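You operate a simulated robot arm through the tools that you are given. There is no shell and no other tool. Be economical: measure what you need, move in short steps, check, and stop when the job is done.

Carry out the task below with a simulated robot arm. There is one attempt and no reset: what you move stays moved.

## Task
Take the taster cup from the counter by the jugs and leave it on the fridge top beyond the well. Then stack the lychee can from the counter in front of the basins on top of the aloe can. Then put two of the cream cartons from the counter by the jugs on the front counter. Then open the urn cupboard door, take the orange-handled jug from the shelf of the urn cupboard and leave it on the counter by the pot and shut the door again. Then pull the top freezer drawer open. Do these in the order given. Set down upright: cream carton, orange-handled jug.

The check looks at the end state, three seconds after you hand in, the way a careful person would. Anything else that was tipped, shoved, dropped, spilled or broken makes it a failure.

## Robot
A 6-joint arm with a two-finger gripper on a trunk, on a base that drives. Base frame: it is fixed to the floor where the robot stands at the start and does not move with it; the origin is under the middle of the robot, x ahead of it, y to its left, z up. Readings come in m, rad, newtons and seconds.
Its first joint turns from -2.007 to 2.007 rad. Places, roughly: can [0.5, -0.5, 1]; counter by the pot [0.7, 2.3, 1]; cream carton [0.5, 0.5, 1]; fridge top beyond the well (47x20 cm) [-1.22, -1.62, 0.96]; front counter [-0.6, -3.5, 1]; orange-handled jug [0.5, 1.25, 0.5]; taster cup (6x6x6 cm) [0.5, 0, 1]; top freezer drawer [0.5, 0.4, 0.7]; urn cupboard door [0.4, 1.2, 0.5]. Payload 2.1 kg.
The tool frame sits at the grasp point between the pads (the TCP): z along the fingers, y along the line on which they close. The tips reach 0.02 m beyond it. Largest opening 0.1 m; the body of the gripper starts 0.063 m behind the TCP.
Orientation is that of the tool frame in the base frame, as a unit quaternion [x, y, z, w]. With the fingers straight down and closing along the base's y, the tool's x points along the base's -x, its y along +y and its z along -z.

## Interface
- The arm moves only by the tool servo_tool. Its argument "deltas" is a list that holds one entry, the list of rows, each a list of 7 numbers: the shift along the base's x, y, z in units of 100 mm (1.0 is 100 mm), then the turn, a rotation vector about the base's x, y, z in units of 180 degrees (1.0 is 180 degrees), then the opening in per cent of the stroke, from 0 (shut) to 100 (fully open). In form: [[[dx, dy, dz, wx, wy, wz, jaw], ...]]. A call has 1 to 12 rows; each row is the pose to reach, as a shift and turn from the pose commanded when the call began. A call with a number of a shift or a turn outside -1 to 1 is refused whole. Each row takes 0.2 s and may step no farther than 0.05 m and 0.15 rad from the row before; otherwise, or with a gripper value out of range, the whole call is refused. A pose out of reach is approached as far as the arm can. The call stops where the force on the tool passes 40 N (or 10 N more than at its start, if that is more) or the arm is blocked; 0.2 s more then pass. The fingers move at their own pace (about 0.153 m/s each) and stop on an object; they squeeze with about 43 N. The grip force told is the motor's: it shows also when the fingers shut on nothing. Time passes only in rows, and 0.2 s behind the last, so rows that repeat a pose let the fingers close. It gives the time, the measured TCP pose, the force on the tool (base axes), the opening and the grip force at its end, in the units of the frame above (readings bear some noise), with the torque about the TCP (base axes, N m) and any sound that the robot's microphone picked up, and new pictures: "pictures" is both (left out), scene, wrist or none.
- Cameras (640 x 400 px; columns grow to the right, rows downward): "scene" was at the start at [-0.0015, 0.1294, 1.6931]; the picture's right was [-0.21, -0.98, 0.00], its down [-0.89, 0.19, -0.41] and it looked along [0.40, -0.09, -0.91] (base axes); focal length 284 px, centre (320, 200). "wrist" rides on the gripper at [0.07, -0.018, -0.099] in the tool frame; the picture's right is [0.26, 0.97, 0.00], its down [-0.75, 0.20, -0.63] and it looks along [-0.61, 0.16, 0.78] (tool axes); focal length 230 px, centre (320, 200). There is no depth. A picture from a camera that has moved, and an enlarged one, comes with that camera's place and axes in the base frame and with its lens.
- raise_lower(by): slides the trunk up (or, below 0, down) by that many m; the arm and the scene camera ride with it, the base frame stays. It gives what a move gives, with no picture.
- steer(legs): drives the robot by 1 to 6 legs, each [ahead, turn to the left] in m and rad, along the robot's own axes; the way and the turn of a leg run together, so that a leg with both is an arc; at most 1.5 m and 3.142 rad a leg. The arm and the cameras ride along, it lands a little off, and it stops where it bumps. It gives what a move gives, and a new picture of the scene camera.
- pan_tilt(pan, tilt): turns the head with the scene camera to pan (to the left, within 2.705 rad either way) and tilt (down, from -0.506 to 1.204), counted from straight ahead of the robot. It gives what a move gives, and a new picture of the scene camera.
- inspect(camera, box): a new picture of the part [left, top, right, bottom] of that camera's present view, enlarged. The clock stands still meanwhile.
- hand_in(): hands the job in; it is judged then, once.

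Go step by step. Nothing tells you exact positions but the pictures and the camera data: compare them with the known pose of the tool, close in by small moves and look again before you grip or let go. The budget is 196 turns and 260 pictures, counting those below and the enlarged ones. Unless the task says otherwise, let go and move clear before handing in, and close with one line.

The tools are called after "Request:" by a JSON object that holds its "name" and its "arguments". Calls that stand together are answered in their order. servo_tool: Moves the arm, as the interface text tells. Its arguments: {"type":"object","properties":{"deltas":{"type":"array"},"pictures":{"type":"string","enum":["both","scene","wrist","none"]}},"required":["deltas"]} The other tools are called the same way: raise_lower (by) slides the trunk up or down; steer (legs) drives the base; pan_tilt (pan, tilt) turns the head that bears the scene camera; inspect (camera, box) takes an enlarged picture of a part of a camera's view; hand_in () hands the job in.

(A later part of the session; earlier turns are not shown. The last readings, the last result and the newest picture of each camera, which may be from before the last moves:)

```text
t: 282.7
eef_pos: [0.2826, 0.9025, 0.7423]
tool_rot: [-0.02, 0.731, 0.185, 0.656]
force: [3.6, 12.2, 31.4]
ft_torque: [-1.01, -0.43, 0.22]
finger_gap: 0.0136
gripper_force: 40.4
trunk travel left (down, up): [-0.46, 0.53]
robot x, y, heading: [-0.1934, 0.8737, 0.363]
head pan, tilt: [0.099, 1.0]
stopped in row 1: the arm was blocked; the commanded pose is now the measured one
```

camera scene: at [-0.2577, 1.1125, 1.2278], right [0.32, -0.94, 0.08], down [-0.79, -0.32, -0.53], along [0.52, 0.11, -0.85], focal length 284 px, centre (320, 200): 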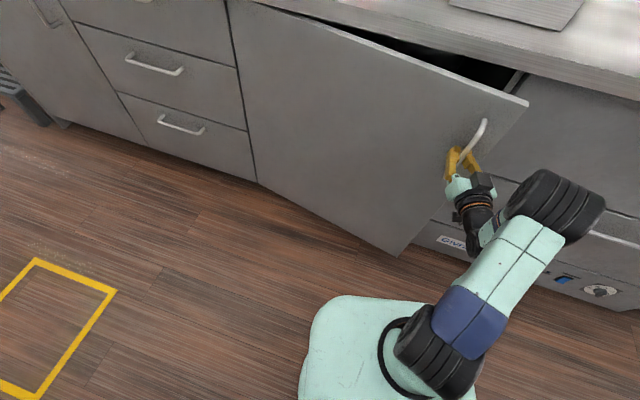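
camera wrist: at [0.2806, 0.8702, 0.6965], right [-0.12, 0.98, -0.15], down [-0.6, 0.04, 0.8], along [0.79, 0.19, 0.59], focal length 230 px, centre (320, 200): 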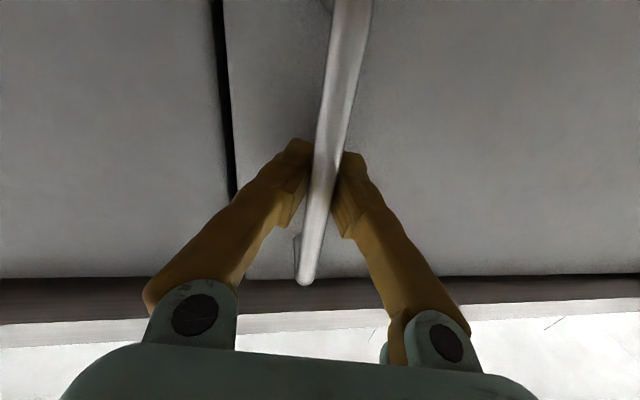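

The grip has shifted; I'll let go and look.

Request:
{"name": "servo_tool", "arguments": {"deltas": [[[0, 0, 0, 0, 0, 0, 60], [0, 0, 0, 0, 0, 0, 90], [0, 0, 0, 0, 0, 0, 90]]]}}

```text
t: 283.0
eef_pos: [0.3034, 0.7888, 0.6979]
tool_rot: [0.047, 0.744, 0.209, 0.633]
force: [2.0, 0.9, 6.0]
ft_torque: [-0.2, 0.5, -0.06]
finger_gap: 0.0601
gripper_force: 0.1
trunk travel left (down, up): [-0.46, 0.53]
robot x, y, heading: [-0.1863, 0.8726, 0.37]
head pan, tilt: [0.099, 1.0]
stopped in row 1: the force on the tool passed its limit at 57 N (the readings are from after the stop); the commanded pose is now the measured one
camera scene: at [-0.2387, 1.0169, 1.2367], right [0.45, -0.89, 0.0], down [-0.75, -0.38, -0.55], along [0.49, 0.24, -0.84], focal length 284 px, centre (320, 200)
camera wrist: at [0.2006, 0.7703, 0.6384], right [-0.24, 0.96, 0.12], down [-0.5, -0.23, 0.84], along [0.83, 0.14, 0.54], focal length 230 px, centre (320, 200)
```

scene: 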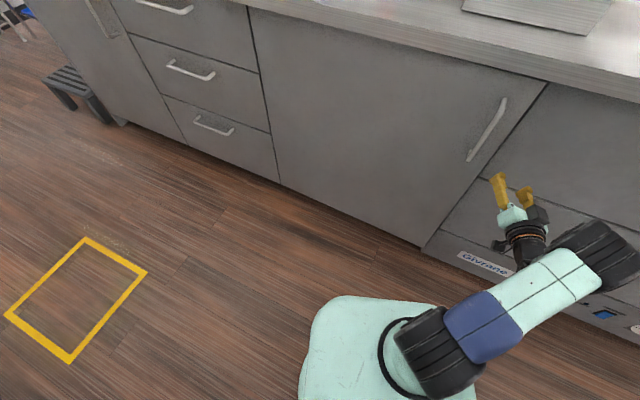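
wrist: 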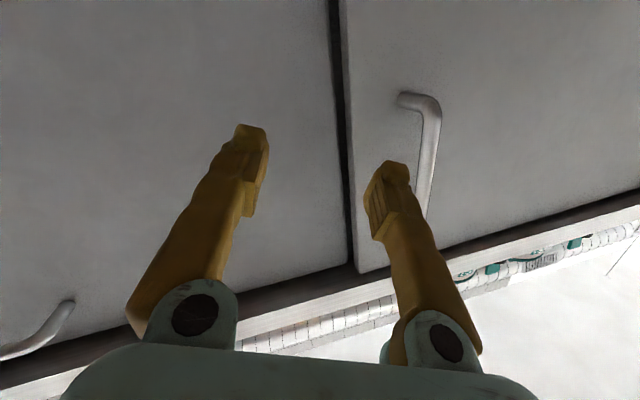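

The door swung shut again, no harm done. I'll back away, square up the base and tool, and try again with gentler steps.

Request:
{"name": "steer", "arguments": {"legs": [[-0.12, 0], [0, -0.3]]}}

Request:
{"name": "servo_tool", "arguments": {"deltas": [[[0, 0.3, 0.1, -0.029, -0.0125, 0, 90], [0, 0.6, 0.2, -0.058, -0.025, 0, 90], [0, 0.9, 0.3, -0.087, -0.0375, 0, 90], [0, 1.0, 0.5, -0.116, -0.05, 0, 90]]]}}

```text
t: 285.2
eef_pos: [0.1545, 0.6439, 0.7103]
tool_rot: [0.13, 0.731, 0.109, 0.66]
force: [0.1, -0.9, -0.2]
ft_torque: [0.01, 0.02, 0.01]
finger_gap: 0.0605
gripper_force: 0.0
trunk travel left (down, up): [-0.46, 0.53]
robot x, y, heading: [-0.3015, 0.8331, 0.07]
head pan, tilt: [0.099, 1.0]
camera scene: at [-0.3027, 0.9801, 1.2374], right [0.17, -0.99, 0.0], down [-0.83, -0.14, -0.54], along [0.53, 0.09, -0.84], focal length 284 px, centre (320, 200)
```

scene: 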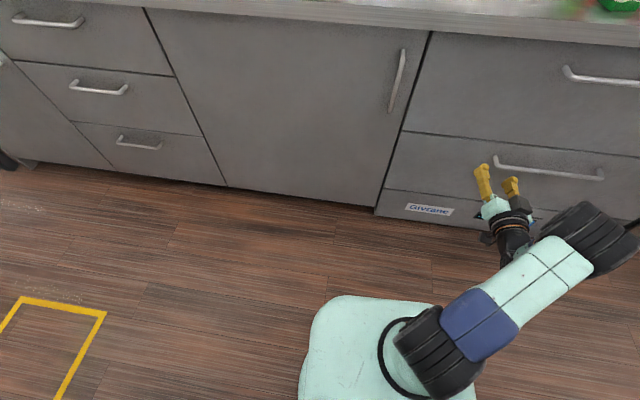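

```text
t: 286.2
eef_pos: [0.1868, 0.708, 0.7994]
tool_rot: [0.001, 0.688, -0.005, 0.726]
force: [-0.5, 0.2, 0.3]
ft_torque: [0.02, -0.02, -0.02]
finger_gap: 0.09
gripper_force: 0.1
out of reach, approached as far as the arm can: row 3, 4
trunk travel left (down, up): [-0.46, 0.53]
robot x, y, heading: [-0.3034, 0.8312, 0.068]
head pan, tilt: [0.099, 1.0]
camera scene: at [-0.3034, 0.9803, 1.2373], right [0.17, -0.99, 0.0], down [-0.83, -0.14, -0.54], along [0.53, 0.09, -0.84], focal length 284 px, centre (320, 200)
camera wrist: at [0.0934, 0.6899, 0.7247], right [0.02, 0.96, -0.26], down [-0.67, 0.21, 0.71], along [0.74, 0.16, 0.65], focal length 230 px, centre (320, 200)
```

scene: 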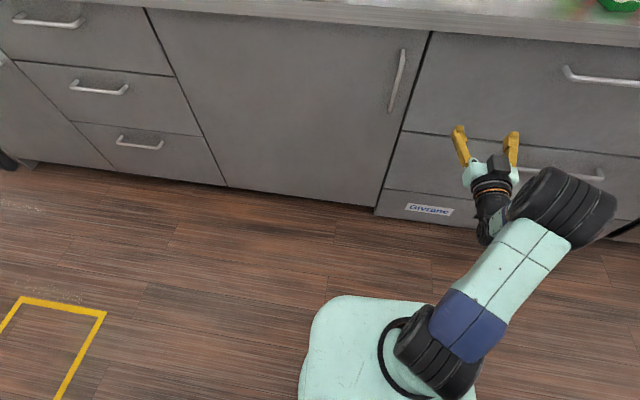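
wrist: 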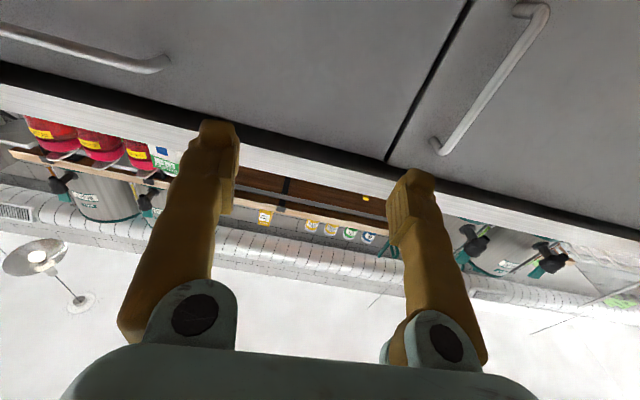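

The tool now points straight at the cabinet. I'll shift the base sideways so the fingers line up with the bar.

Request:
{"name": "steer", "arguments": {"legs": [[0, 1.503], [0.185, 0], [0, -1.571]]}}

Request:
{"name": "inspect", "arguments": {"camera": "wrist", "box": [0, 0, 640, 400]}}

```text
t: 295.3
eef_pos: [0.1751, 0.8519, 0.7989]
tool_rot: [0.028, 0.688, -0.033, 0.725]
force: [0.8, -0.6, 0.4]
ft_torque: [0.02, -0.02, 0.0]
finger_gap: 0.09
gripper_force: 0.1
trunk travel left (down, up): [-0.46, 0.53]
robot x, y, heading: [-0.3001, 1.0105, -0.006]
head pan, tilt: [0.099, 1.0]
camera scene: at [-0.2932, 1.1611, 1.2374], right [0.09, -1.0, 0.0], down [-0.84, -0.08, -0.54], along [0.54, 0.05, -0.84], focal length 284 px, centre (320, 200)
```

scene: 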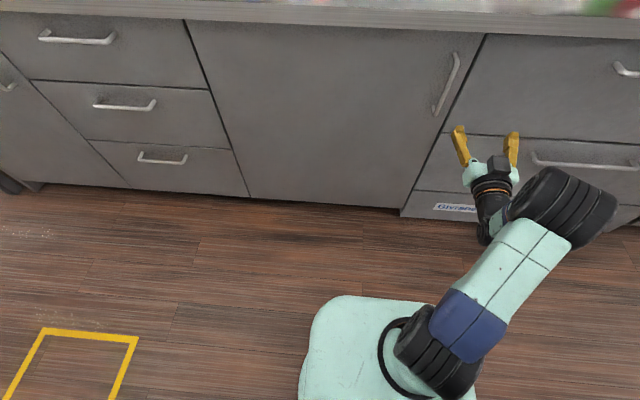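

```text
1.00 times, centred on (320, 200) of wrist (not enlarged: the box is as wide or as high as the picture)
camera zoom: at [0.0801, 0.8417, 0.7243], right [0.1, 0.96, -0.26], down [-0.65, 0.26, 0.72], along [0.75, 0.1, 0.65], focal length 230 px, centre (320, 200)
```

zoom: 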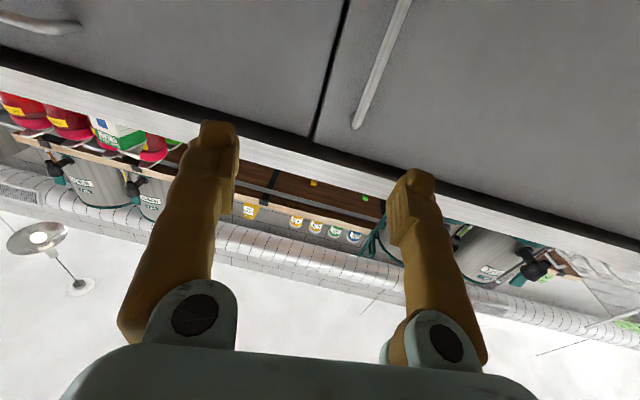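

Request:
{"name": "raise_lower", "arguments": {"by": -0.035}}

Request:
{"name": "steer", "arguments": {"legs": [[0, 0.06], [0.17, 0]]}}

Request:
{"name": "inspect", "arguments": {"camera": "wrist", "box": [0, 0, 640, 400]}}

```text
t: 296.1
eef_pos: [0.174, 0.8518, 0.7626]
tool_rot: [0.028, 0.688, -0.033, 0.725]
force: [0.5, 0.2, 0.1]
ft_torque: [-0.03, -0.03, 0.03]
finger_gap: 0.0899
gripper_force: 0.1
trunk travel left (down, up): [-0.425, 0.565]
robot x, y, heading: [-0.2999, 1.0159, -0.005]
head pan, tilt: [0.099, 1.0]
```

```text
t: 298.0
eef_pos: [0.3556, 0.8916, 0.7635]
tool_rot: [0.007, 0.688, -0.011, 0.725]
force: [0.4, -0.6, -0.3]
ft_torque: [0.01, -0.03, 0.0]
finger_gap: 0.0902
gripper_force: 0.1
trunk travel left (down, up): [-0.425, 0.565]
robot x, y, heading: [-0.1368, 1.0238, 0.05]
head pan, tilt: [0.099, 1.0]
camera scene: at [-0.13, 1.1711, 1.2023], right [0.15, -0.99, 0.0], down [-0.83, -0.13, -0.54], along [0.53, 0.08, -0.84], focal length 284 px, centre (320, 200)
```

scene: 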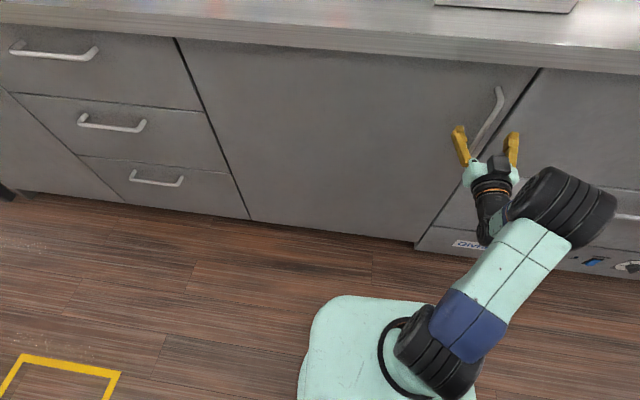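

```text
1.00 times, centred on (320, 200) of wrist (not enlarged: the box is as wide or as high as the picture)
camera zoom: at [0.2618, 0.8749, 0.689], right [0.04, 0.96, -0.26], down [-0.66, 0.22, 0.72], along [0.75, 0.15, 0.65], focal length 230 px, centre (320, 200)
```

zoom: 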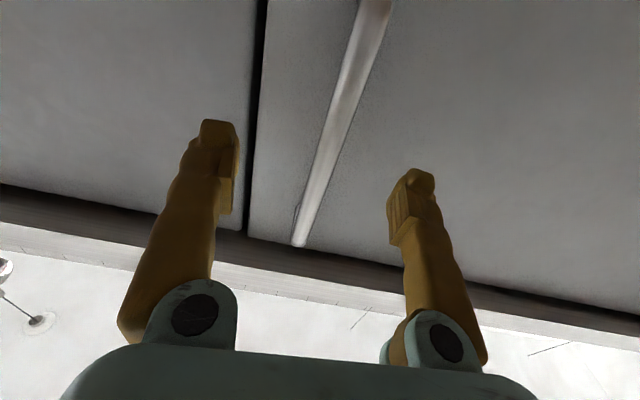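

Lined up. Last 2.5 cm, then close.

Request:
{"name": "steer", "arguments": {"legs": [[0.025, 0]]}}

Request:
{"name": "servo_tool", "arguments": {"deltas": [[[0, 0, 0, 0, 0, 0, 50], [0, 0, 0, 0, 0, 0, 20], [0, 0, 0, 0, 0, 0, 0], [0, 0, 0, 0, 0, 0, 0]]], "pictures": "none"}}

```text
t: 298.8
eef_pos: [0.3817, 0.8922, 0.7629]
tool_rot: [0.007, 0.688, -0.011, 0.725]
force: [0.1, -0.3, -0.4]
ft_torque: [-0.01, 0.04, 0.0]
finger_gap: 0.0902
gripper_force: 0.0
trunk travel left (down, up): [-0.425, 0.565]
robot x, y, heading: [-0.1057, 1.0297, 0.059]
head pan, tilt: [0.099, 1.0]
camera scene: at [-0.1048, 1.1725, 1.2023], right [0.15, -0.99, 0.0], down [-0.83, -0.13, -0.54], along [0.53, 0.08, -0.84], focal length 284 px, centre (320, 200)
```

scene: 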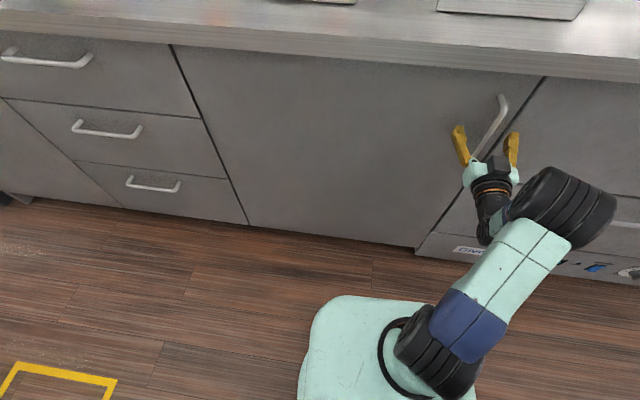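

```text
t: 299.8
eef_pos: [0.3805, 0.8919, 0.7629]
tool_rot: [0.007, 0.688, -0.01, 0.726]
force: [0.4, 0.3, -0.3]
ft_torque: [0.13, 0.01, 0.02]
finger_gap: 0.0059
gripper_force: 33.6
trunk travel left (down, up): [-0.425, 0.565]
robot x, y, heading: [-0.1118, 1.0227, 0.057]
head pan, tilt: [0.099, 1.0]
```

No side load this time. Pulling with two small arcs.

Request:
{"name": "steer", "arguments": {"legs": [[-0.05, 0.0185], [-0.05, 0.0272]]}}

```text
t: 301.2
eef_pos: [0.2855, 0.9068, 0.7628]
tool_rot: [-0.007, 0.688, 0.007, 0.726]
force: [-3.0, -11.7, -0.9]
ft_torque: [0.11, -0.12, 0.07]
finger_gap: 0.0062
gripper_force: 31.8
trunk travel left (down, up): [-0.425, 0.565]
robot x, y, heading: [-0.2065, 1.0155, 0.101]
head pan, tilt: [0.099, 1.0]
camera scene: at [-0.2128, 1.1619, 1.2027], right [0.2, -0.98, 0.0], down [-0.82, -0.17, -0.54], along [0.53, 0.11, -0.84], focal length 284 px, centre (320, 200)
```

scene: 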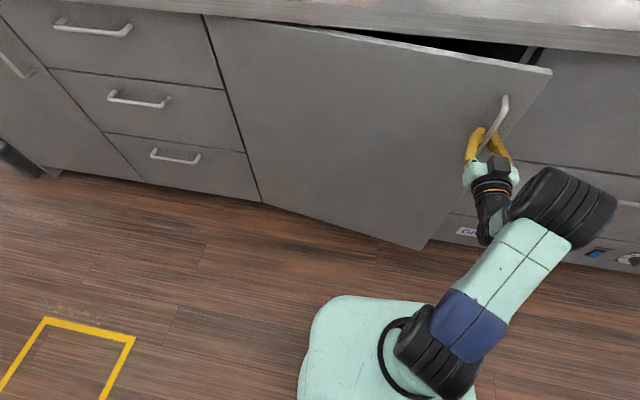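

Request:
{"name": "steer", "arguments": {"legs": [[-0.05, 0.028]]}}

```text
t: 302.2
eef_pos: [0.241, 0.9172, 0.7637]
tool_rot: [-0.019, 0.689, 0.017, 0.725]
force: [0.6, 2.4, -2.6]
ft_torque: [0.15, -0.29, 0.02]
finger_gap: 0.006
gripper_force: 31.4
trunk travel left (down, up): [-0.425, 0.565]
robot x, y, heading: [-0.2568, 1.0107, 0.13]
head pan, tilt: [0.099, 1.0]
camera scene: at [-0.2643, 1.1597, 1.2022], right [0.23, -0.97, 0.0], down [-0.82, -0.19, -0.54], along [0.53, 0.12, -0.84], focal length 284 px, centre (320, 200)
```

scene: 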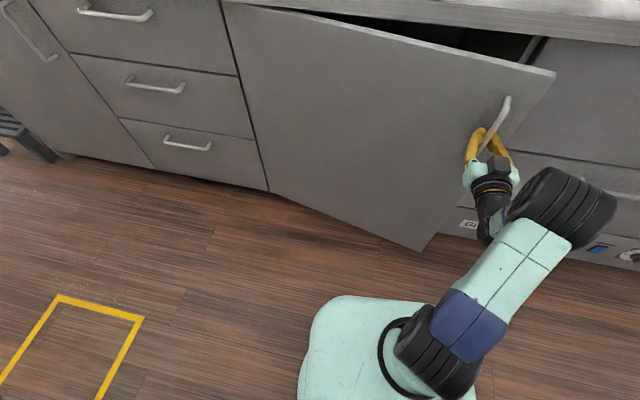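

Side load is near zero. Continuing.

Request:
{"name": "steer", "arguments": {"legs": [[-0.05, 0.044], [-0.04, 0.044]]}}

```text
t: 303.6
eef_pos: [0.1596, 0.947, 0.7621]
tool_rot: [-0.051, 0.687, 0.047, 0.724]
force: [7.3, 19.9, 1.5]
ft_torque: [0.14, -0.42, -0.15]
finger_gap: 0.0061
gripper_force: 30.0
trunk travel left (down, up): [-0.425, 0.565]
robot x, y, heading: [-0.3417, 0.9984, 0.22]
head pan, tilt: [0.099, 1.0]
camera scene: at [-0.3647, 1.1474, 1.2017], right [0.31, -0.95, 0.0], down [-0.8, -0.27, -0.54], along [0.51, 0.17, -0.84], focal length 284 px, centre (320, 200)
```

scene: 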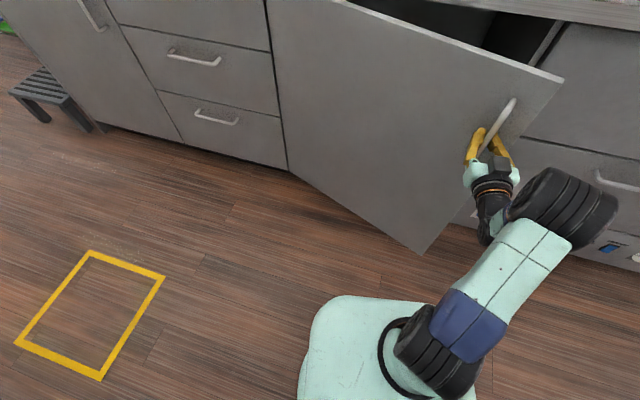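

Request:
{"name": "steer", "arguments": {"legs": [[0, 0.014], [-0.04, 0.056]]}}

```text
t: 304.8
eef_pos: [0.1218, 0.9693, 0.763]
tool_rot: [-0.072, 0.684, 0.072, 0.722]
force: [2.1, 6.9, -1.4]
ft_torque: [-0.06, 0.03, -0.14]
finger_gap: 0.0001
gripper_force: 29.6
trunk travel left (down, up): [-0.425, 0.565]
robot x, y, heading: [-0.3844, 0.983, 0.288]
head pan, tilt: [0.099, 1.0]
camera scene: at [-0.4147, 1.1321, 1.202], right [0.38, -0.93, 0.0], down [-0.78, -0.32, -0.54], along [0.5, 0.2, -0.84], focal length 284 px, centre (320, 200)
```

scene: 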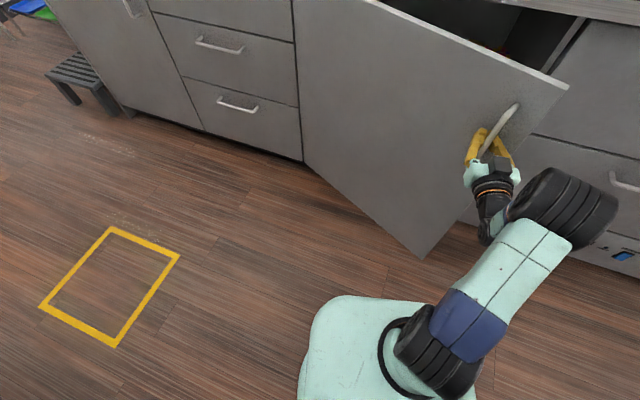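

The fingers read fully shut, so the bar may have slipped out. Checking with the wrist camera.

Request:
{"name": "inspect", "arguments": {"camera": "wrist", "box": [0, 0, 640, 400]}}

```text
1.00 times, centred on (320, 200) of wrist (not enlarged: the box is as wide or as high as the picture)
camera zoom: at [0.0344, 0.931, 0.6888], right [-0.18, 0.95, -0.26], down [-0.7, 0.06, 0.72], along [0.69, 0.31, 0.65], focal length 230 px, centre (320, 200)
```

zoom: 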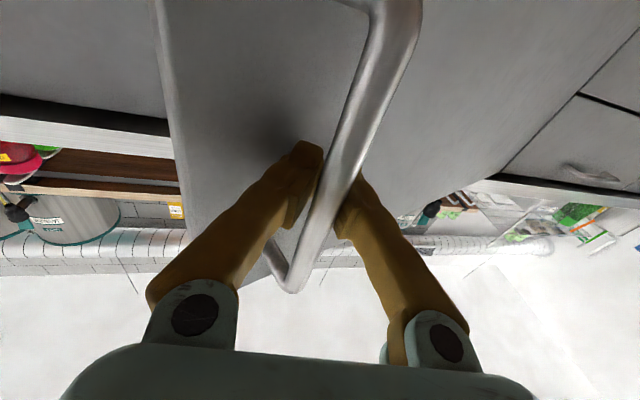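

The door is about 22° open. I'll open the fingers and back straight off to see whether it stays.

Request:
{"name": "servo_tool", "arguments": {"deltas": [[[0, 0, 0, 0, 0, 0, 30], [0, 0, 0, 0, 0, 0, 50]]], "pictures": "none"}}

Request:
{"name": "steer", "arguments": {"legs": [[-0.08, 0]]}}

```text
t: 305.4
eef_pos: [0.1223, 0.9674, 0.7631]
tool_rot: [-0.071, 0.685, 0.072, 0.722]
force: [1.2, -0.7, -0.6]
ft_torque: [0.01, -0.01, 0.02]
finger_gap: 0.0501
gripper_force: 0.0
trunk travel left (down, up): [-0.425, 0.565]
robot x, y, heading: [-0.3791, 0.9883, 0.284]
head pan, tilt: [0.099, 1.0]
```

```text
t: 306.4
eef_pos: [0.0442, 0.9438, 0.7635]
tool_rot: [-0.071, 0.684, 0.072, 0.723]
force: [-0.1, -0.6, -0.2]
ft_torque: [-0.02, 0.0, 0.01]
finger_gap: 0.0499
gripper_force: 0.1
trunk travel left (down, up): [-0.425, 0.565]
robot x, y, heading: [-0.4617, 0.964, 0.287]
head pan, tilt: [0.099, 1.0]
camera scene: at [-0.4934, 1.107, 1.2024], right [0.38, -0.93, 0.0], down [-0.78, -0.32, -0.54], along [0.5, 0.2, -0.84], focal length 284 px, centre (320, 200)
```

scene: 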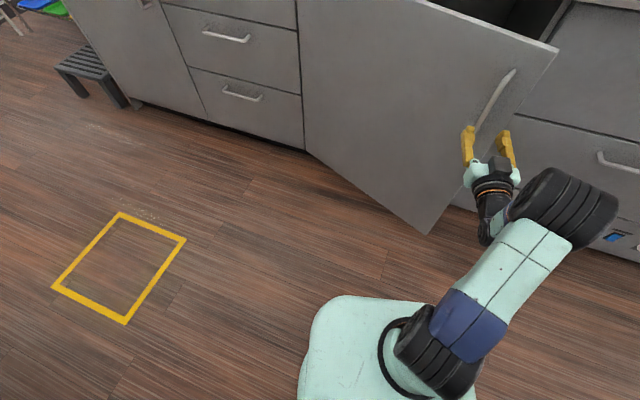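

The door stays ajar. I'll come around to its free edge, slip the closed fingers behind it and sweep it open from inside by turning.

Request:
{"name": "servo_tool", "arguments": {"deltas": [[[0, 0, 0, 0, 0, 0, 0], [0, 0, 0, 0, 0, 0, 0]]], "pictures": "none"}}

Request:
{"name": "steer", "arguments": {"legs": [[0, -1.515], [0.61, 0], [0, 2.178]]}}

```text
t: 307.0
eef_pos: [0.0435, 0.945, 0.7623]
tool_rot: [-0.072, 0.684, 0.073, 0.722]
force: [0.0, 0.2, -0.4]
ft_torque: [-0.05, 0.0, 0.04]
finger_gap: 0.0
gripper_force: 29.0
trunk travel left (down, up): [-0.425, 0.565]
robot x, y, heading: [-0.4627, 0.9653, 0.292]
head pan, tilt: [0.099, 1.0]
```

```text
t: 319.4
eef_pos: [0.1418, 0.7008, 0.7624]
tool_rot: [-0.303, 0.618, 0.317, 0.653]
force: [-0.2, 0.2, 0.1]
ft_torque: [0.02, 0.02, -0.01]
finger_gap: 0.0
gripper_force: 29.5
trunk travel left (down, up): [-0.425, 0.565]
robot x, y, heading: [-0.2542, 0.3921, 0.991]
head pan, tilt: [0.099, 1.0]
camera scene: at [-0.3727, 0.4798, 1.2023], right [0.89, -0.46, 0.0], down [-0.39, -0.75, -0.54], along [0.25, 0.48, -0.84], focal length 284 px, centre (320, 200)
```

scene: 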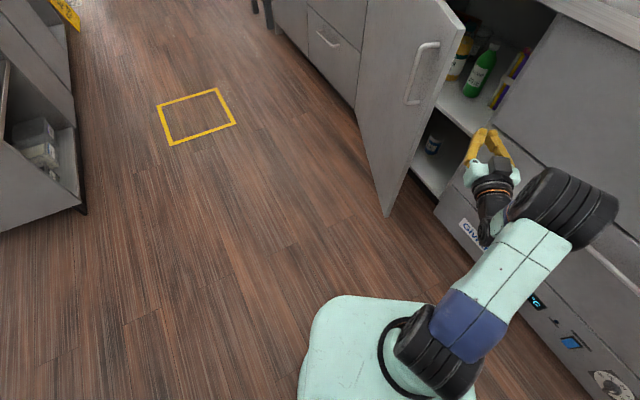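

The gap is right ahead of the fingers. I'll advance a bit and watch for items inside.

Request:
{"name": "steer", "arguments": {"legs": [[0.18, -0.04]]}}

```text
t: 321.0
eef_pos: [0.2624, 0.8405, 0.7634]
tool_rot: [-0.29, 0.624, 0.303, 0.659]
force: [-0.2, 0.3, -0.6]
ft_torque: [-0.02, -0.02, -0.01]
finger_gap: 0.0003
gripper_force: 28.9
trunk travel left (down, up): [-0.425, 0.565]
robot x, y, heading: [-0.1434, 0.5484, 0.952]
head pan, tilt: [0.099, 1.0]
camera scene: at [-0.2617, 0.6405, 1.2023], right [0.87, -0.5, 0.0], down [-0.42, -0.73, -0.54], along [0.27, 0.47, -0.84], focal length 284 px, centre (320, 200)
```

scene: 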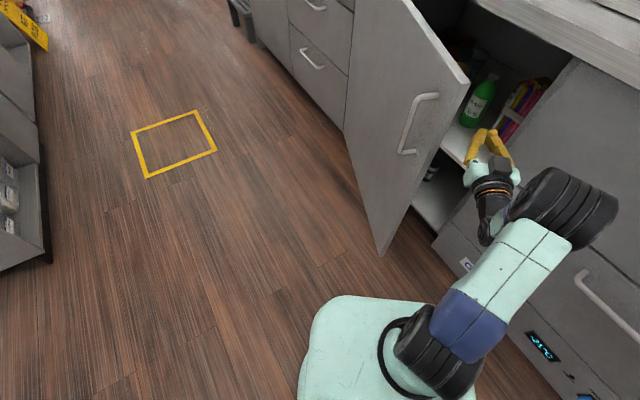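

Request:
{"name": "steer", "arguments": {"legs": [[0.09, 0]]}}

```text
t: 322.1
eef_pos: [0.3128, 0.9123, 0.7629]
tool_rot: [-0.29, 0.625, 0.303, 0.659]
force: [1.6, 0.1, -0.5]
ft_torque: [0.01, -0.01, 0.03]
finger_gap: 0.0
gripper_force: 29.1
trunk travel left (down, up): [-0.425, 0.565]
robot x, y, heading: [-0.0965, 0.6166, 0.949]
head pan, tilt: [0.099, 1.0]
camera scene: at [-0.2097, 0.7128, 1.2023], right [0.87, -0.5, 0.0], down [-0.42, -0.73, -0.54], along [0.27, 0.47, -0.84], focal length 284 px, centre (320, 200)
```

scene: 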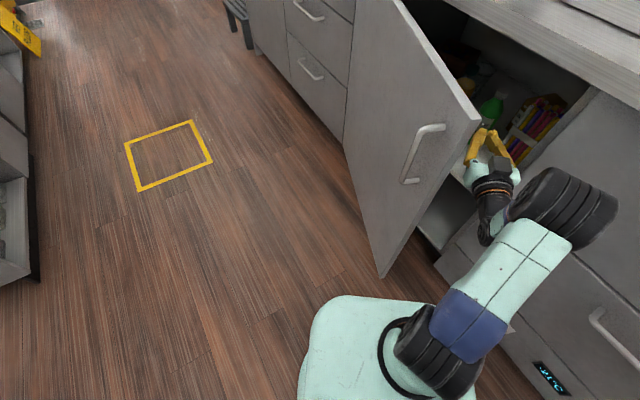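

The fingers are just inside the door edge. Turning left to sweep it open.

Request:
{"name": "steer", "arguments": {"legs": [[0, 0.4], [0, 0.4]]}}

```text
t: 324.9
eef_pos: [-0.0224, 1.117, 0.7624]
tool_rot: [-0.51, 0.462, 0.536, 0.489]
force: [0.1, -0.3, 0.0]
ft_torque: [-0.01, 0.0, -0.01]
finger_gap: 0.0
gripper_force: 29.2
trunk travel left (down, up): [-0.425, 0.565]
robot x, y, heading: [-0.0985, 0.6179, 1.748]
head pan, tilt: [0.099, 1.0]
camera scene: at [-0.2426, 0.6021, 1.2023], right [0.96, 0.28, 0.0], down [0.23, -0.81, -0.54], along [-0.15, 0.52, -0.84], focal length 284 px, centre (320, 200)
```

scene: 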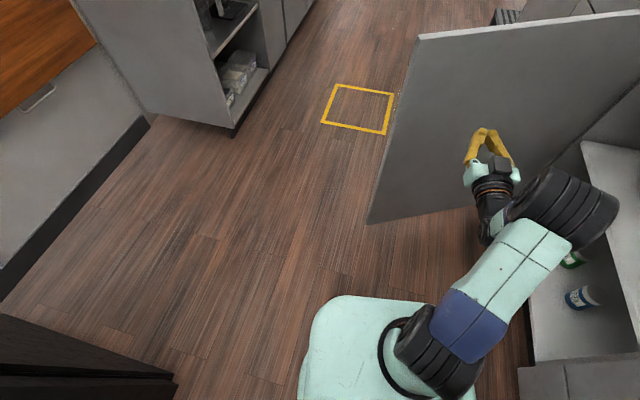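

The door swung to about 60°. I'll push it further by driving forward.

Request:
{"name": "steer", "arguments": {"legs": [[0.4, 0]]}}

```text
t: 327.4
eef_pos: [-0.0979, 1.5046, 0.7631]
tool_rot: [-0.512, 0.46, 0.538, 0.487]
force: [-0.1, 0.8, -0.1]
ft_torque: [-0.01, -0.01, -0.03]
finger_gap: 0.0001
gripper_force: 29.2
trunk travel left (down, up): [-0.425, 0.565]
robot x, y, heading: [-0.1657, 1.006, 1.756]
head pan, tilt: [0.099, 1.0]
camera scene: at [-0.3139, 0.9888, 1.2023], right [0.96, 0.28, 0.0], down [0.24, -0.81, -0.54], along [-0.15, 0.52, -0.84], focal length 284 px, centre (320, 200)
```

scene: 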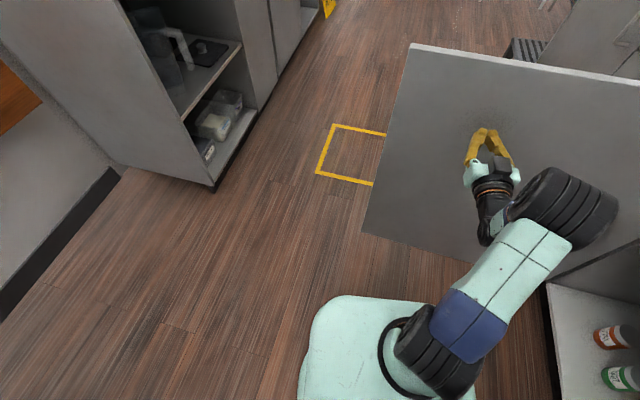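

The door is now at about 90°. Turning right to face into the cupboard.

Request:
{"name": "steer", "arguments": {"legs": [[-0.03, 0], [0, -1.75]]}}

Request:
{"name": "pan_tilt", "arguments": {"pan": 0.3, "tilt": 0.6}}

Request:
{"name": "inspect", "arguments": {"camera": "wrist", "box": [0, 0, 640, 400]}}

```text
t: 332.5
eef_pos: [0.3136, 0.8097, 0.7625]
tool_rot: [0.031, 0.687, -0.036, 0.725]
force: [0.6, 0.1, 0.0]
ft_torque: [0.0, -0.01, 0.0]
finger_gap: 0.0002
gripper_force: 29.4
trunk travel left (down, up): [-0.425, 0.565]
robot x, y, heading: [-0.1592, 0.9759, -0.013]
head pan, tilt: [0.099, 1.0]
camera scene: at [-0.1517, 1.1234, 1.2024], right [0.09, -1.0, 0.0], down [-0.84, -0.08, -0.54], along [0.54, 0.05, -0.84], focal length 284 px, centre (320, 200)
```

scene: 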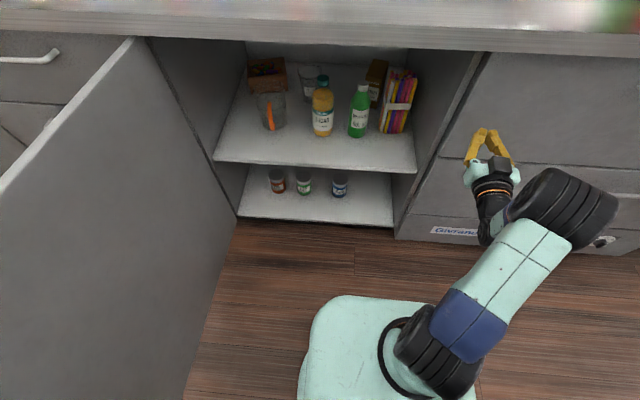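

```text
t: 333.3
eef_pos: [0.315, 0.8104, 0.7634]
tool_rot: [0.029, 0.687, -0.034, 0.725]
force: [-0.1, -0.5, 0.4]
ft_torque: [-0.01, 0.01, -0.01]
finger_gap: 0.0
gripper_force: 29.4
trunk travel left (down, up): [-0.425, 0.565]
robot x, y, heading: [-0.161, 0.9823, -0.011]
head pan, tilt: [0.3, 0.6]
camera scene: at [-0.1364, 1.1425, 1.2343], right [0.29, -0.96, 0.0], down [-0.54, -0.16, -0.82], along [0.79, 0.24, -0.57], focal length 284 px, centre (320, 200)
```

scene: 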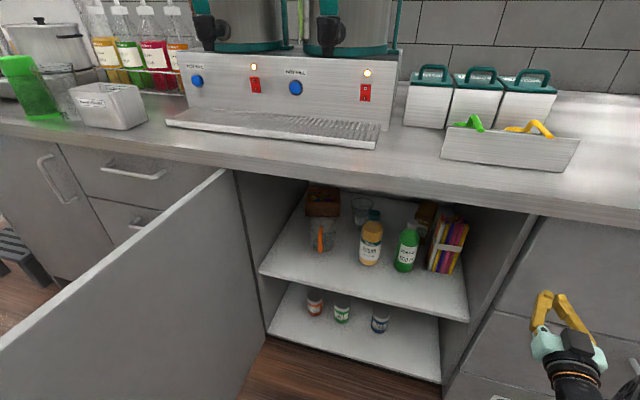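

```text
1.00 times, centred on (320, 200) of wrist (not enlarged: the box is as wide or as high as the picture)
camera zoom: at [0.2193, 0.8003, 0.6889], right [0.1, 0.96, -0.26], down [-0.65, 0.26, 0.72], along [0.76, 0.1, 0.65], focal length 230 px, centre (320, 200)
```

zoom: 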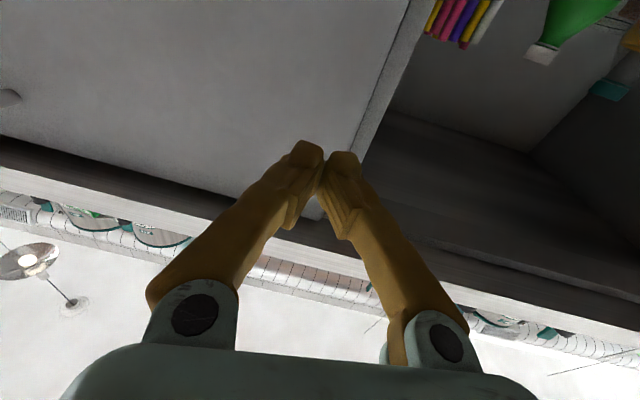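

The cupboard is open. I'll zoom in on the shelf to find the orange-handled jug.

Request:
{"name": "inspect", "arguments": {"camera": "scene", "box": [280, 170, 480, 295]}}

```text
3.20 times, centred on (380, 232) of scene
camera zoom: at [-0.1364, 1.1425, 1.2343], right [0.29, -0.96, 0.0], down [-0.54, -0.16, -0.82], along [0.79, 0.24, -0.57], focal length 909 px, centre (128, 96)
```

zoom: 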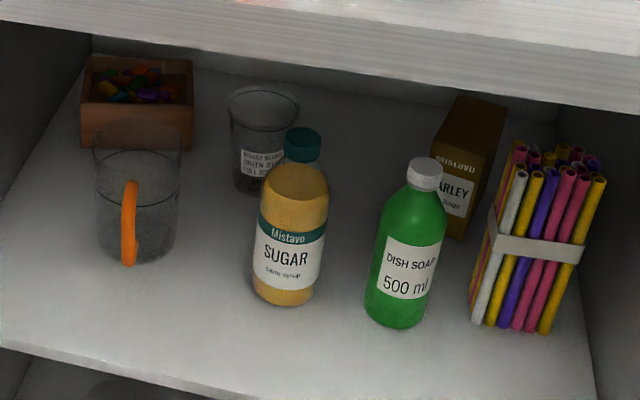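

The orange-handled jug is at about (0.625, 1.37) on the shelf with its handle facing me. First I'll test whether the arm can bring the tool in front of the robot's centre.

Request:
{"name": "servo_tool", "arguments": {"deltas": [[[-0.4, 0.1, 0, 0, 0, 0, 40], [-0.7, 0.4, 0, 0, 0, 0, 40], [-0.8, 0.8, 0, 0, 0, 0, 40], [-0.8, 1.0, 0, 0, 0, 0, 40]]], "pictures": "none"}}

Request:
{"name": "servo_tool", "arguments": {"deltas": [[[0, 0.3, -0.3, 0, 0, 0, 40], [0, 0.6, -0.6, 0, 0, 0, 40], [0, 0.9, -0.9, 0, 0, 0, 40]]], "pictures": "scene"}}

```text
t: 334.3
eef_pos: [0.254, 0.8435, 0.8071]
tool_rot: [0.031, 0.688, -0.033, 0.724]
force: [0.6, 0.1, -0.4]
ft_torque: [0.03, 0.0, -0.03]
finger_gap: 0.0402
gripper_force: 0.0
out of reach, approached as far as the arm can: row 1, 2, 3, 4
trunk travel left (down, up): [-0.425, 0.565]
robot x, y, heading: [-0.1652, 0.9776, -0.01]
head pan, tilt: [0.3, 0.6]
```

```text
t: 335.1
eef_pos: [0.2598, 0.8505, 0.8113]
tool_rot: [0.032, 0.688, -0.033, 0.724]
force: [-0.1, 0.5, 1.3]
ft_torque: [-0.01, -0.01, -0.02]
finger_gap: 0.0399
gripper_force: 0.0
out of reach, approached as far as the arm can: row 1, 2, 3
trunk travel left (down, up): [-0.425, 0.565]
robot x, y, heading: [-0.1606, 0.9735, -0.009]
head pan, tilt: [0.3, 0.6]
camera scene: at [-0.1364, 1.1425, 1.2344], right [0.29, -0.96, 0.0], down [-0.54, -0.16, -0.83], along [0.79, 0.24, -0.56], focal length 284 px, centre (320, 200)
```

scene: 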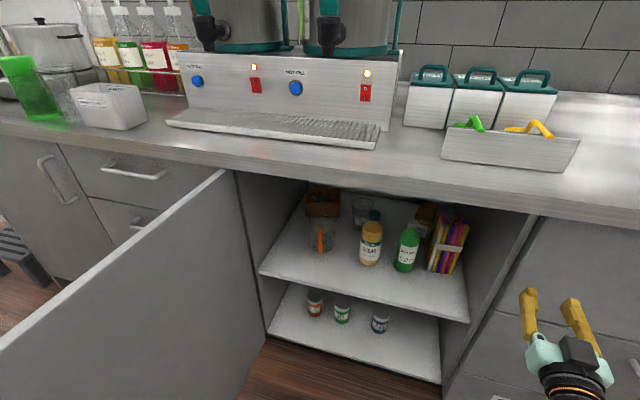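

The arm's side-reach is limited in this posture, so I'll approach the jug at an angle of about 0.5 rad with the base. Repositioning (this also nudges the door a little further open), then lowering.

Request:
{"name": "servo_tool", "arguments": {"deltas": [[[0.3, -0.2, -0.25, 0, 0, 0, 90], [0.55, -0.4, -0.45, 0, 0, 0, 90]]], "pictures": "none"}}

Request:
{"name": "steer", "arguments": {"legs": [[-0.05, 0], [0, 1.57], [0.22, 0], [0, -1.07]]}}

Request:
{"name": "raise_lower", "arguments": {"by": -0.2}}

Request:
{"name": "pan_tilt", "arguments": {"pan": 0.0, "tilt": 0.5}}

Request:
{"name": "inspect", "arguments": {"camera": "wrist", "box": [0, 0, 640, 400]}}

```text
t: 335.7
eef_pos: [0.3161, 0.8134, 0.7644]
tool_rot: [0.031, 0.688, -0.035, 0.724]
force: [-0.4, 1.2, -0.1]
ft_torque: [0.04, 0.0, 0.01]
finger_gap: 0.0901
gripper_force: 0.1
out of reach, approached as far as the arm can: row 1
trunk travel left (down, up): [-0.425, 0.565]
robot x, y, heading: [-0.1629, 0.9762, -0.007]
head pan, tilt: [0.3, 0.6]
```

```text
t: 341.3
eef_pos: [-0.0609, 1.5306, 0.7657]
tool_rot: [-0.469, 0.505, 0.494, 0.531]
force: [-1.8, -23.4, 4.9]
ft_torque: [-0.08, 0.31, 1.29]
finger_gap: 0.094
gripper_force: 2.7
trunk travel left (down, up): [-0.425, 0.565]
robot x, y, heading: [-0.2118, 1.0533, 1.58]
head pan, tilt: [0.3, 0.6]
stopped in leg 3: the force on the tool passed its limit at 229 N (the readings are from after the stop); the commanded pose is now the measured one
camera scene: at [-0.3808, 1.0727, 1.2345], right [0.95, 0.31, 0.0], down [0.17, -0.53, -0.83], along [-0.25, 0.79, -0.56], focal length 284 px, centre (320, 200)
```

scene: 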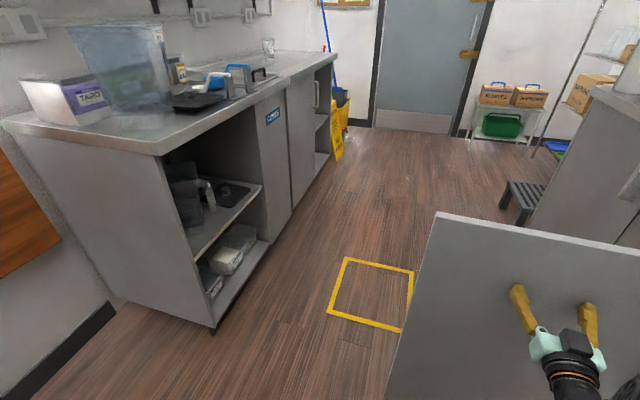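

```text
t: 342.8
eef_pos: [-0.0622, 1.5307, 0.6127]
tool_rot: [-0.467, 0.505, 0.495, 0.531]
force: [0.2, -34.5, 11.4]
ft_torque: [0.02, 0.59, 1.78]
finger_gap: 0.0935
gripper_force: 2.4
trunk travel left (down, up): [-0.272, 0.718]
robot x, y, heading: [-0.2118, 1.0558, 1.58]
head pan, tilt: [0.3, 0.6]
stopped: the force on the tool passed its limit at 79 N (the readings are from after the stop); the commanded pose is now the measured one
```

```text
t: 343.6
eef_pos: [-0.0609, 1.5306, 0.6126]
tool_rot: [-0.469, 0.507, 0.493, 0.529]
force: [1.9, -43.1, 4.5]
ft_torque: [-0.2, 0.29, 2.2]
finger_gap: 0.0937
gripper_force: 2.9
trunk travel left (down, up): [-0.272, 0.718]
robot x, y, heading: [-0.2155, 1.0576, 1.581]
head pan, tilt: [0.0, 0.499]
camera scene: at [-0.3537, 1.0702, 1.0921], right [1.0, 0.01, 0.0], down [0.01, -0.47, -0.89], along [-0.01, 0.89, -0.47], focal length 284 px, centre (320, 200)
```

scene: 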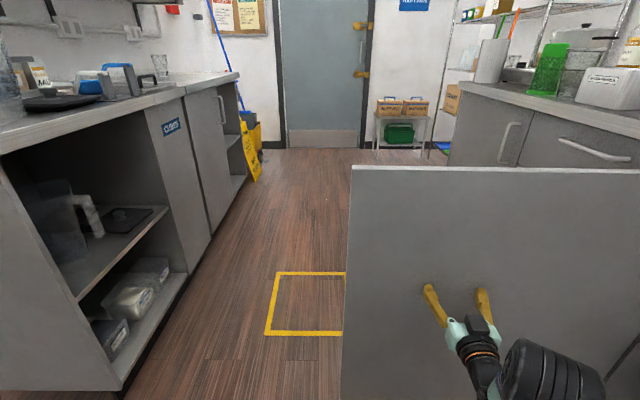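

```text
1.00 times, centred on (320, 200) of wrist (not enlarged: the box is as wide or as high as the picture)
camera zoom: at [-0.048, 1.4339, 0.5388], right [-0.96, 0.08, -0.25], down [-0.25, -0.65, 0.72], along [-0.1, 0.76, 0.65], focal length 230 px, centre (320, 200)
```

zoom: 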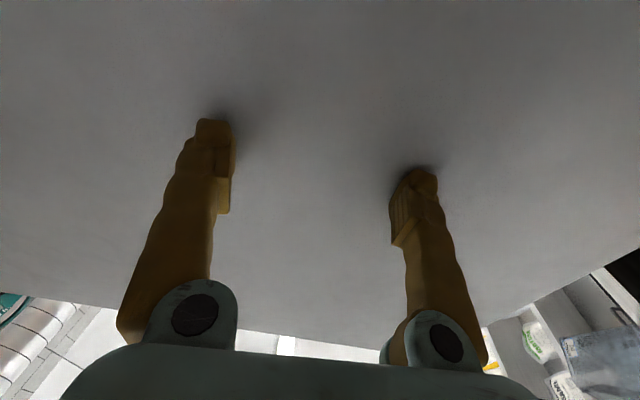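

The door has a hard stop at 90°. I'll back off from it, turn toward the jug and lower a bit more.

Request:
{"name": "steer", "arguments": {"legs": [[-0.06, 0], [0, -1.08]]}}

Request:
{"name": "raise_lower", "arguments": {"by": -0.045}}

Request:
{"name": "inspect", "arguments": {"camera": "wrist", "box": [0, 0, 640, 400]}}

```text
t: 347.2
eef_pos: [0.2805, 1.0976, 0.6071]
tool_rot: [-0.151, 0.676, 0.158, 0.704]
force: [-0.4, 0.2, 0.2]
ft_torque: [-0.02, 0.02, 0.01]
finger_gap: 0.09
gripper_force: 0.0
trunk travel left (down, up): [-0.272, 0.718]
robot x, y, heading: [-0.2136, 0.9969, 0.528]
head pan, tilt: [0.0, 0.499]
camera scene: at [-0.2563, 1.1313, 1.0908], right [0.5, -0.86, 0.0], down [-0.41, -0.24, -0.88], along [0.76, 0.44, -0.48], focal length 284 px, centre (320, 200)
```

scene: 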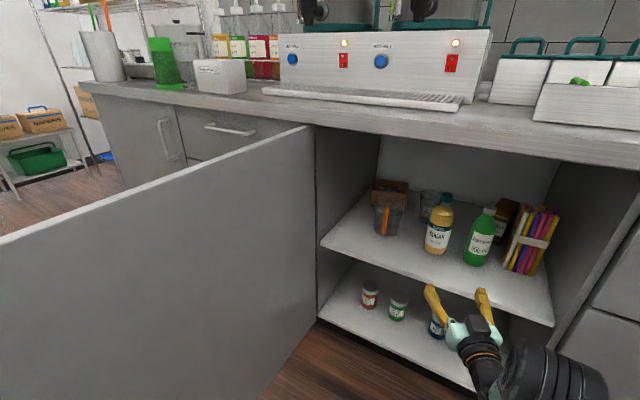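

```text
t: 348.1
eef_pos: [0.2814, 1.0965, 0.5629]
tool_rot: [-0.151, 0.676, 0.158, 0.703]
force: [-0.1, 0.2, -0.7]
ft_torque: [0.0, 0.02, -0.01]
finger_gap: 0.0901
gripper_force: 0.1
trunk travel left (down, up): [-0.227, 0.763]
robot x, y, heading: [-0.2112, 0.9929, 0.53]
head pan, tilt: [0.0, 0.499]
```

```text
1.00 times, centred on (320, 200) of wrist (not enlarged: the box is as wide or as high as the picture)
camera zoom: at [0.2027, 1.0394, 0.4895], right [-0.4, 0.88, -0.26], down [-0.68, -0.1, 0.72], along [0.61, 0.47, 0.64], focal length 230 px, centre (320, 200)
```

zoom: 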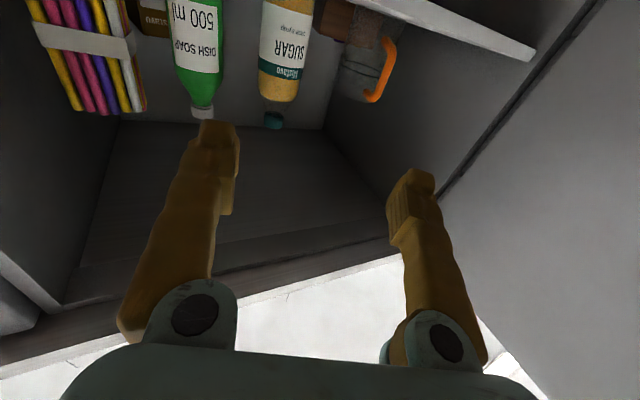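

The handle is at about (0.550, 1.344), z 0.51–0.61. I'll raise slightly for shelf clearance and use an S-curve to line up.

Request:
{"name": "raise_lower", "arguments": {"by": 0.025}}

Request:
{"name": "steer", "arguments": {"legs": [[-0.06, 0], [0.166, 0.66], [0.166, -0.7]]}}

Request:
{"name": "inspect", "arguments": {"camera": "wrist", "box": [0, 0, 640, 400]}}

```text
t: 348.8
eef_pos: [0.2794, 1.0971, 0.5884]
tool_rot: [-0.152, 0.675, 0.16, 0.704]
force: [0.4, 0.8, 0.3]
ft_torque: [0.0, 0.0, -0.02]
finger_gap: 0.0902
gripper_force: 0.1
trunk travel left (down, up): [-0.252, 0.738]
robot x, y, heading: [-0.2118, 0.995, 0.527]
head pan, tilt: [0.0, 0.499]
```

```text
t: 353.5
eef_pos: [0.4508, 1.2893, 0.5873]
tool_rot: [-0.134, 0.68, 0.14, 0.707]
force: [0.3, -0.2, 0.7]
ft_torque: [0.0, -0.01, 0.02]
finger_gap: 0.0899
gripper_force: 0.0
trunk travel left (down, up): [-0.252, 0.738]
robot x, y, heading: [-0.0431, 1.213, 0.474]
head pan, tilt: [0.0, 0.499]
camera scene: at [-0.0833, 1.3509, 1.0708], right [0.46, -0.89, 0.0], down [-0.43, -0.22, -0.88], along [0.78, 0.4, -0.48], focal length 284 px, centre (320, 200)
```

scene: 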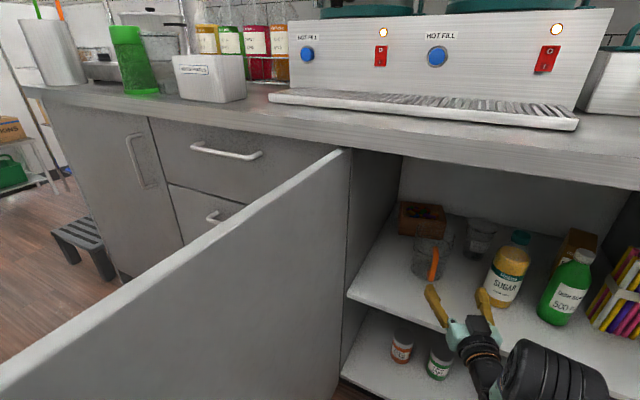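

```text
1.00 times, centred on (320, 200) of wrist (not enlarged: the box is as wide or as high as the picture)
camera zoom: at [0.3708, 1.2352, 0.5146], right [-0.36, 0.9, -0.26], down [-0.69, -0.07, 0.72], along [0.63, 0.43, 0.64], focal length 230 px, centre (320, 200)
```

zoom: 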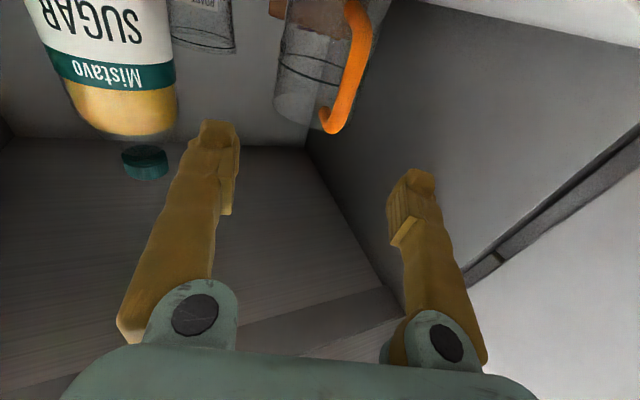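

Well lined up with the handle. Lowering 1 cm and moving in.

Request:
{"name": "raise_lower", "arguments": {"by": -0.012}}

Request:
{"name": "steer", "arguments": {"legs": [[0.085, 0.01]]}}

Request:
{"name": "inspect", "arguments": {"camera": "wrist", "box": [0, 0, 640, 400]}}

```text
t: 354.1
eef_pos: [0.4509, 1.2882, 0.5748]
tool_rot: [-0.134, 0.68, 0.141, 0.707]
force: [0.4, 0.2, -0.1]
ft_torque: [0.0, -0.01, 0.0]
finger_gap: 0.09
gripper_force: 0.0
trunk travel left (down, up): [-0.24, 0.75]
robot x, y, heading: [-0.0476, 1.2099, 0.475]
head pan, tilt: [0.0, 0.499]
```

```text
t: 355.2
eef_pos: [0.527, 1.3326, 0.5753]
tool_rot: [-0.137, 0.68, 0.144, 0.706]
force: [0.3, 0.0, -0.1]
ft_torque: [0.03, 0.04, 0.01]
finger_gap: 0.0898
gripper_force: 0.1
trunk travel left (down, up): [-0.24, 0.75]
robot x, y, heading: [0.034, 1.256, 0.486]
head pan, tilt: [0.0, 0.499]
camera scene: at [-0.0066, 1.391, 1.0588], right [0.46, -0.89, 0.0], down [-0.42, -0.22, -0.88], along [0.78, 0.41, -0.48], focal length 284 px, centre (320, 200)
```

scene: 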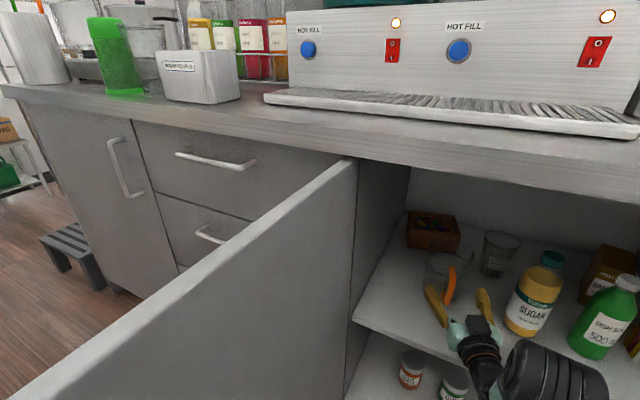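

```text
1.00 times, centred on (320, 200) of wrist (not enlarged: the box is as wide or as high as the picture)
camera zoom: at [0.4482, 1.2785, 0.5025], right [-0.36, 0.9, -0.26], down [-0.69, -0.07, 0.72], along [0.63, 0.44, 0.64], focal length 230 px, centre (320, 200)
```

zoom: 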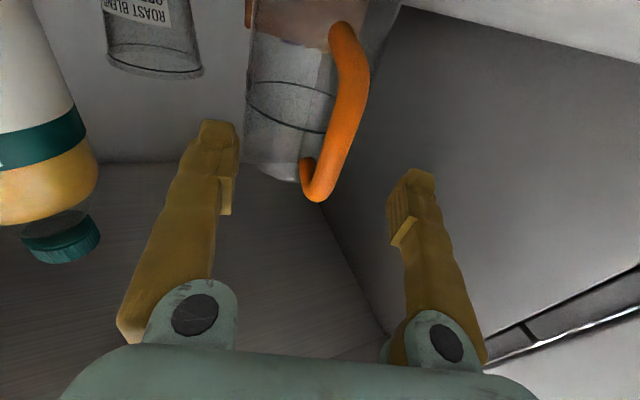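

Request:
{"name": "steer", "arguments": {"legs": [[0.03, 0.008]]}}

Request:
{"name": "inspect", "arguments": {"camera": "wrist", "box": [0, 0, 640, 400]}}

```text
t: 356.0
eef_pos: [0.5341, 1.3358, 0.5766]
tool_rot: [-0.135, 0.68, 0.142, 0.707]
force: [-15.1, -1.7, 17.7]
ft_torque: [-1.02, 2.91, -0.62]
finger_gap: 0.0898
gripper_force: 0.2
trunk travel left (down, up): [-0.24, 0.75]
robot x, y, heading: [0.0389, 1.2588, 0.485]
head pan, tilt: [0.0, 0.499]
stopped in leg 1: the force on the tool passed its limit at 80 N (the readings are from after the stop); the commanded pose is now the measured one
camera scene: at [-0.0015, 1.3955, 1.0588], right [0.46, -0.89, 0.0], down [-0.42, -0.22, -0.88], along [0.78, 0.41, -0.48], focal length 284 px, centre (320, 200)
```

scene: 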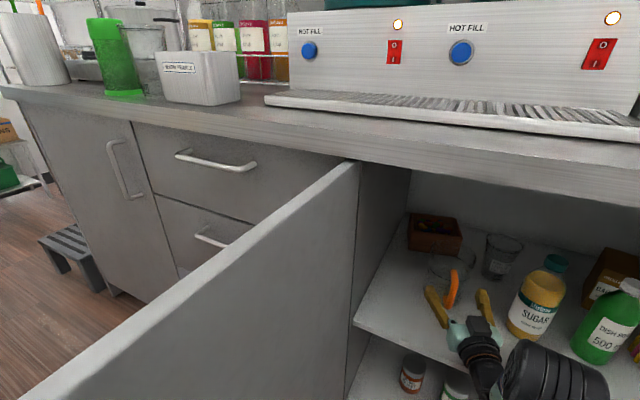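

```text
1.00 times, centred on (320, 200) of wrist (not enlarged: the box is as wide or as high as the picture)
camera zoom: at [0.4543, 1.2829, 0.5039], right [-0.36, 0.9, -0.26], down [-0.68, -0.07, 0.73], along [0.63, 0.44, 0.64], focal length 230 px, centre (320, 200)
```

zoom: 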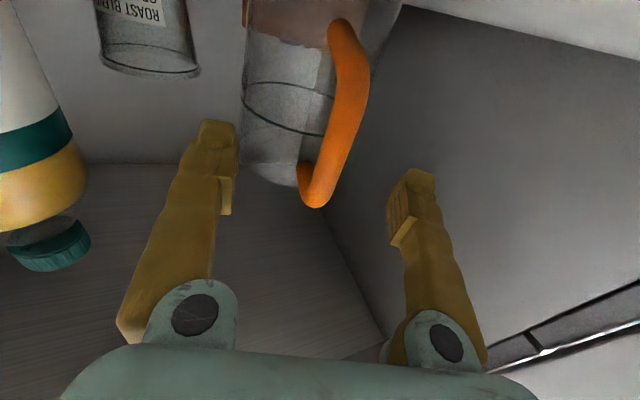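

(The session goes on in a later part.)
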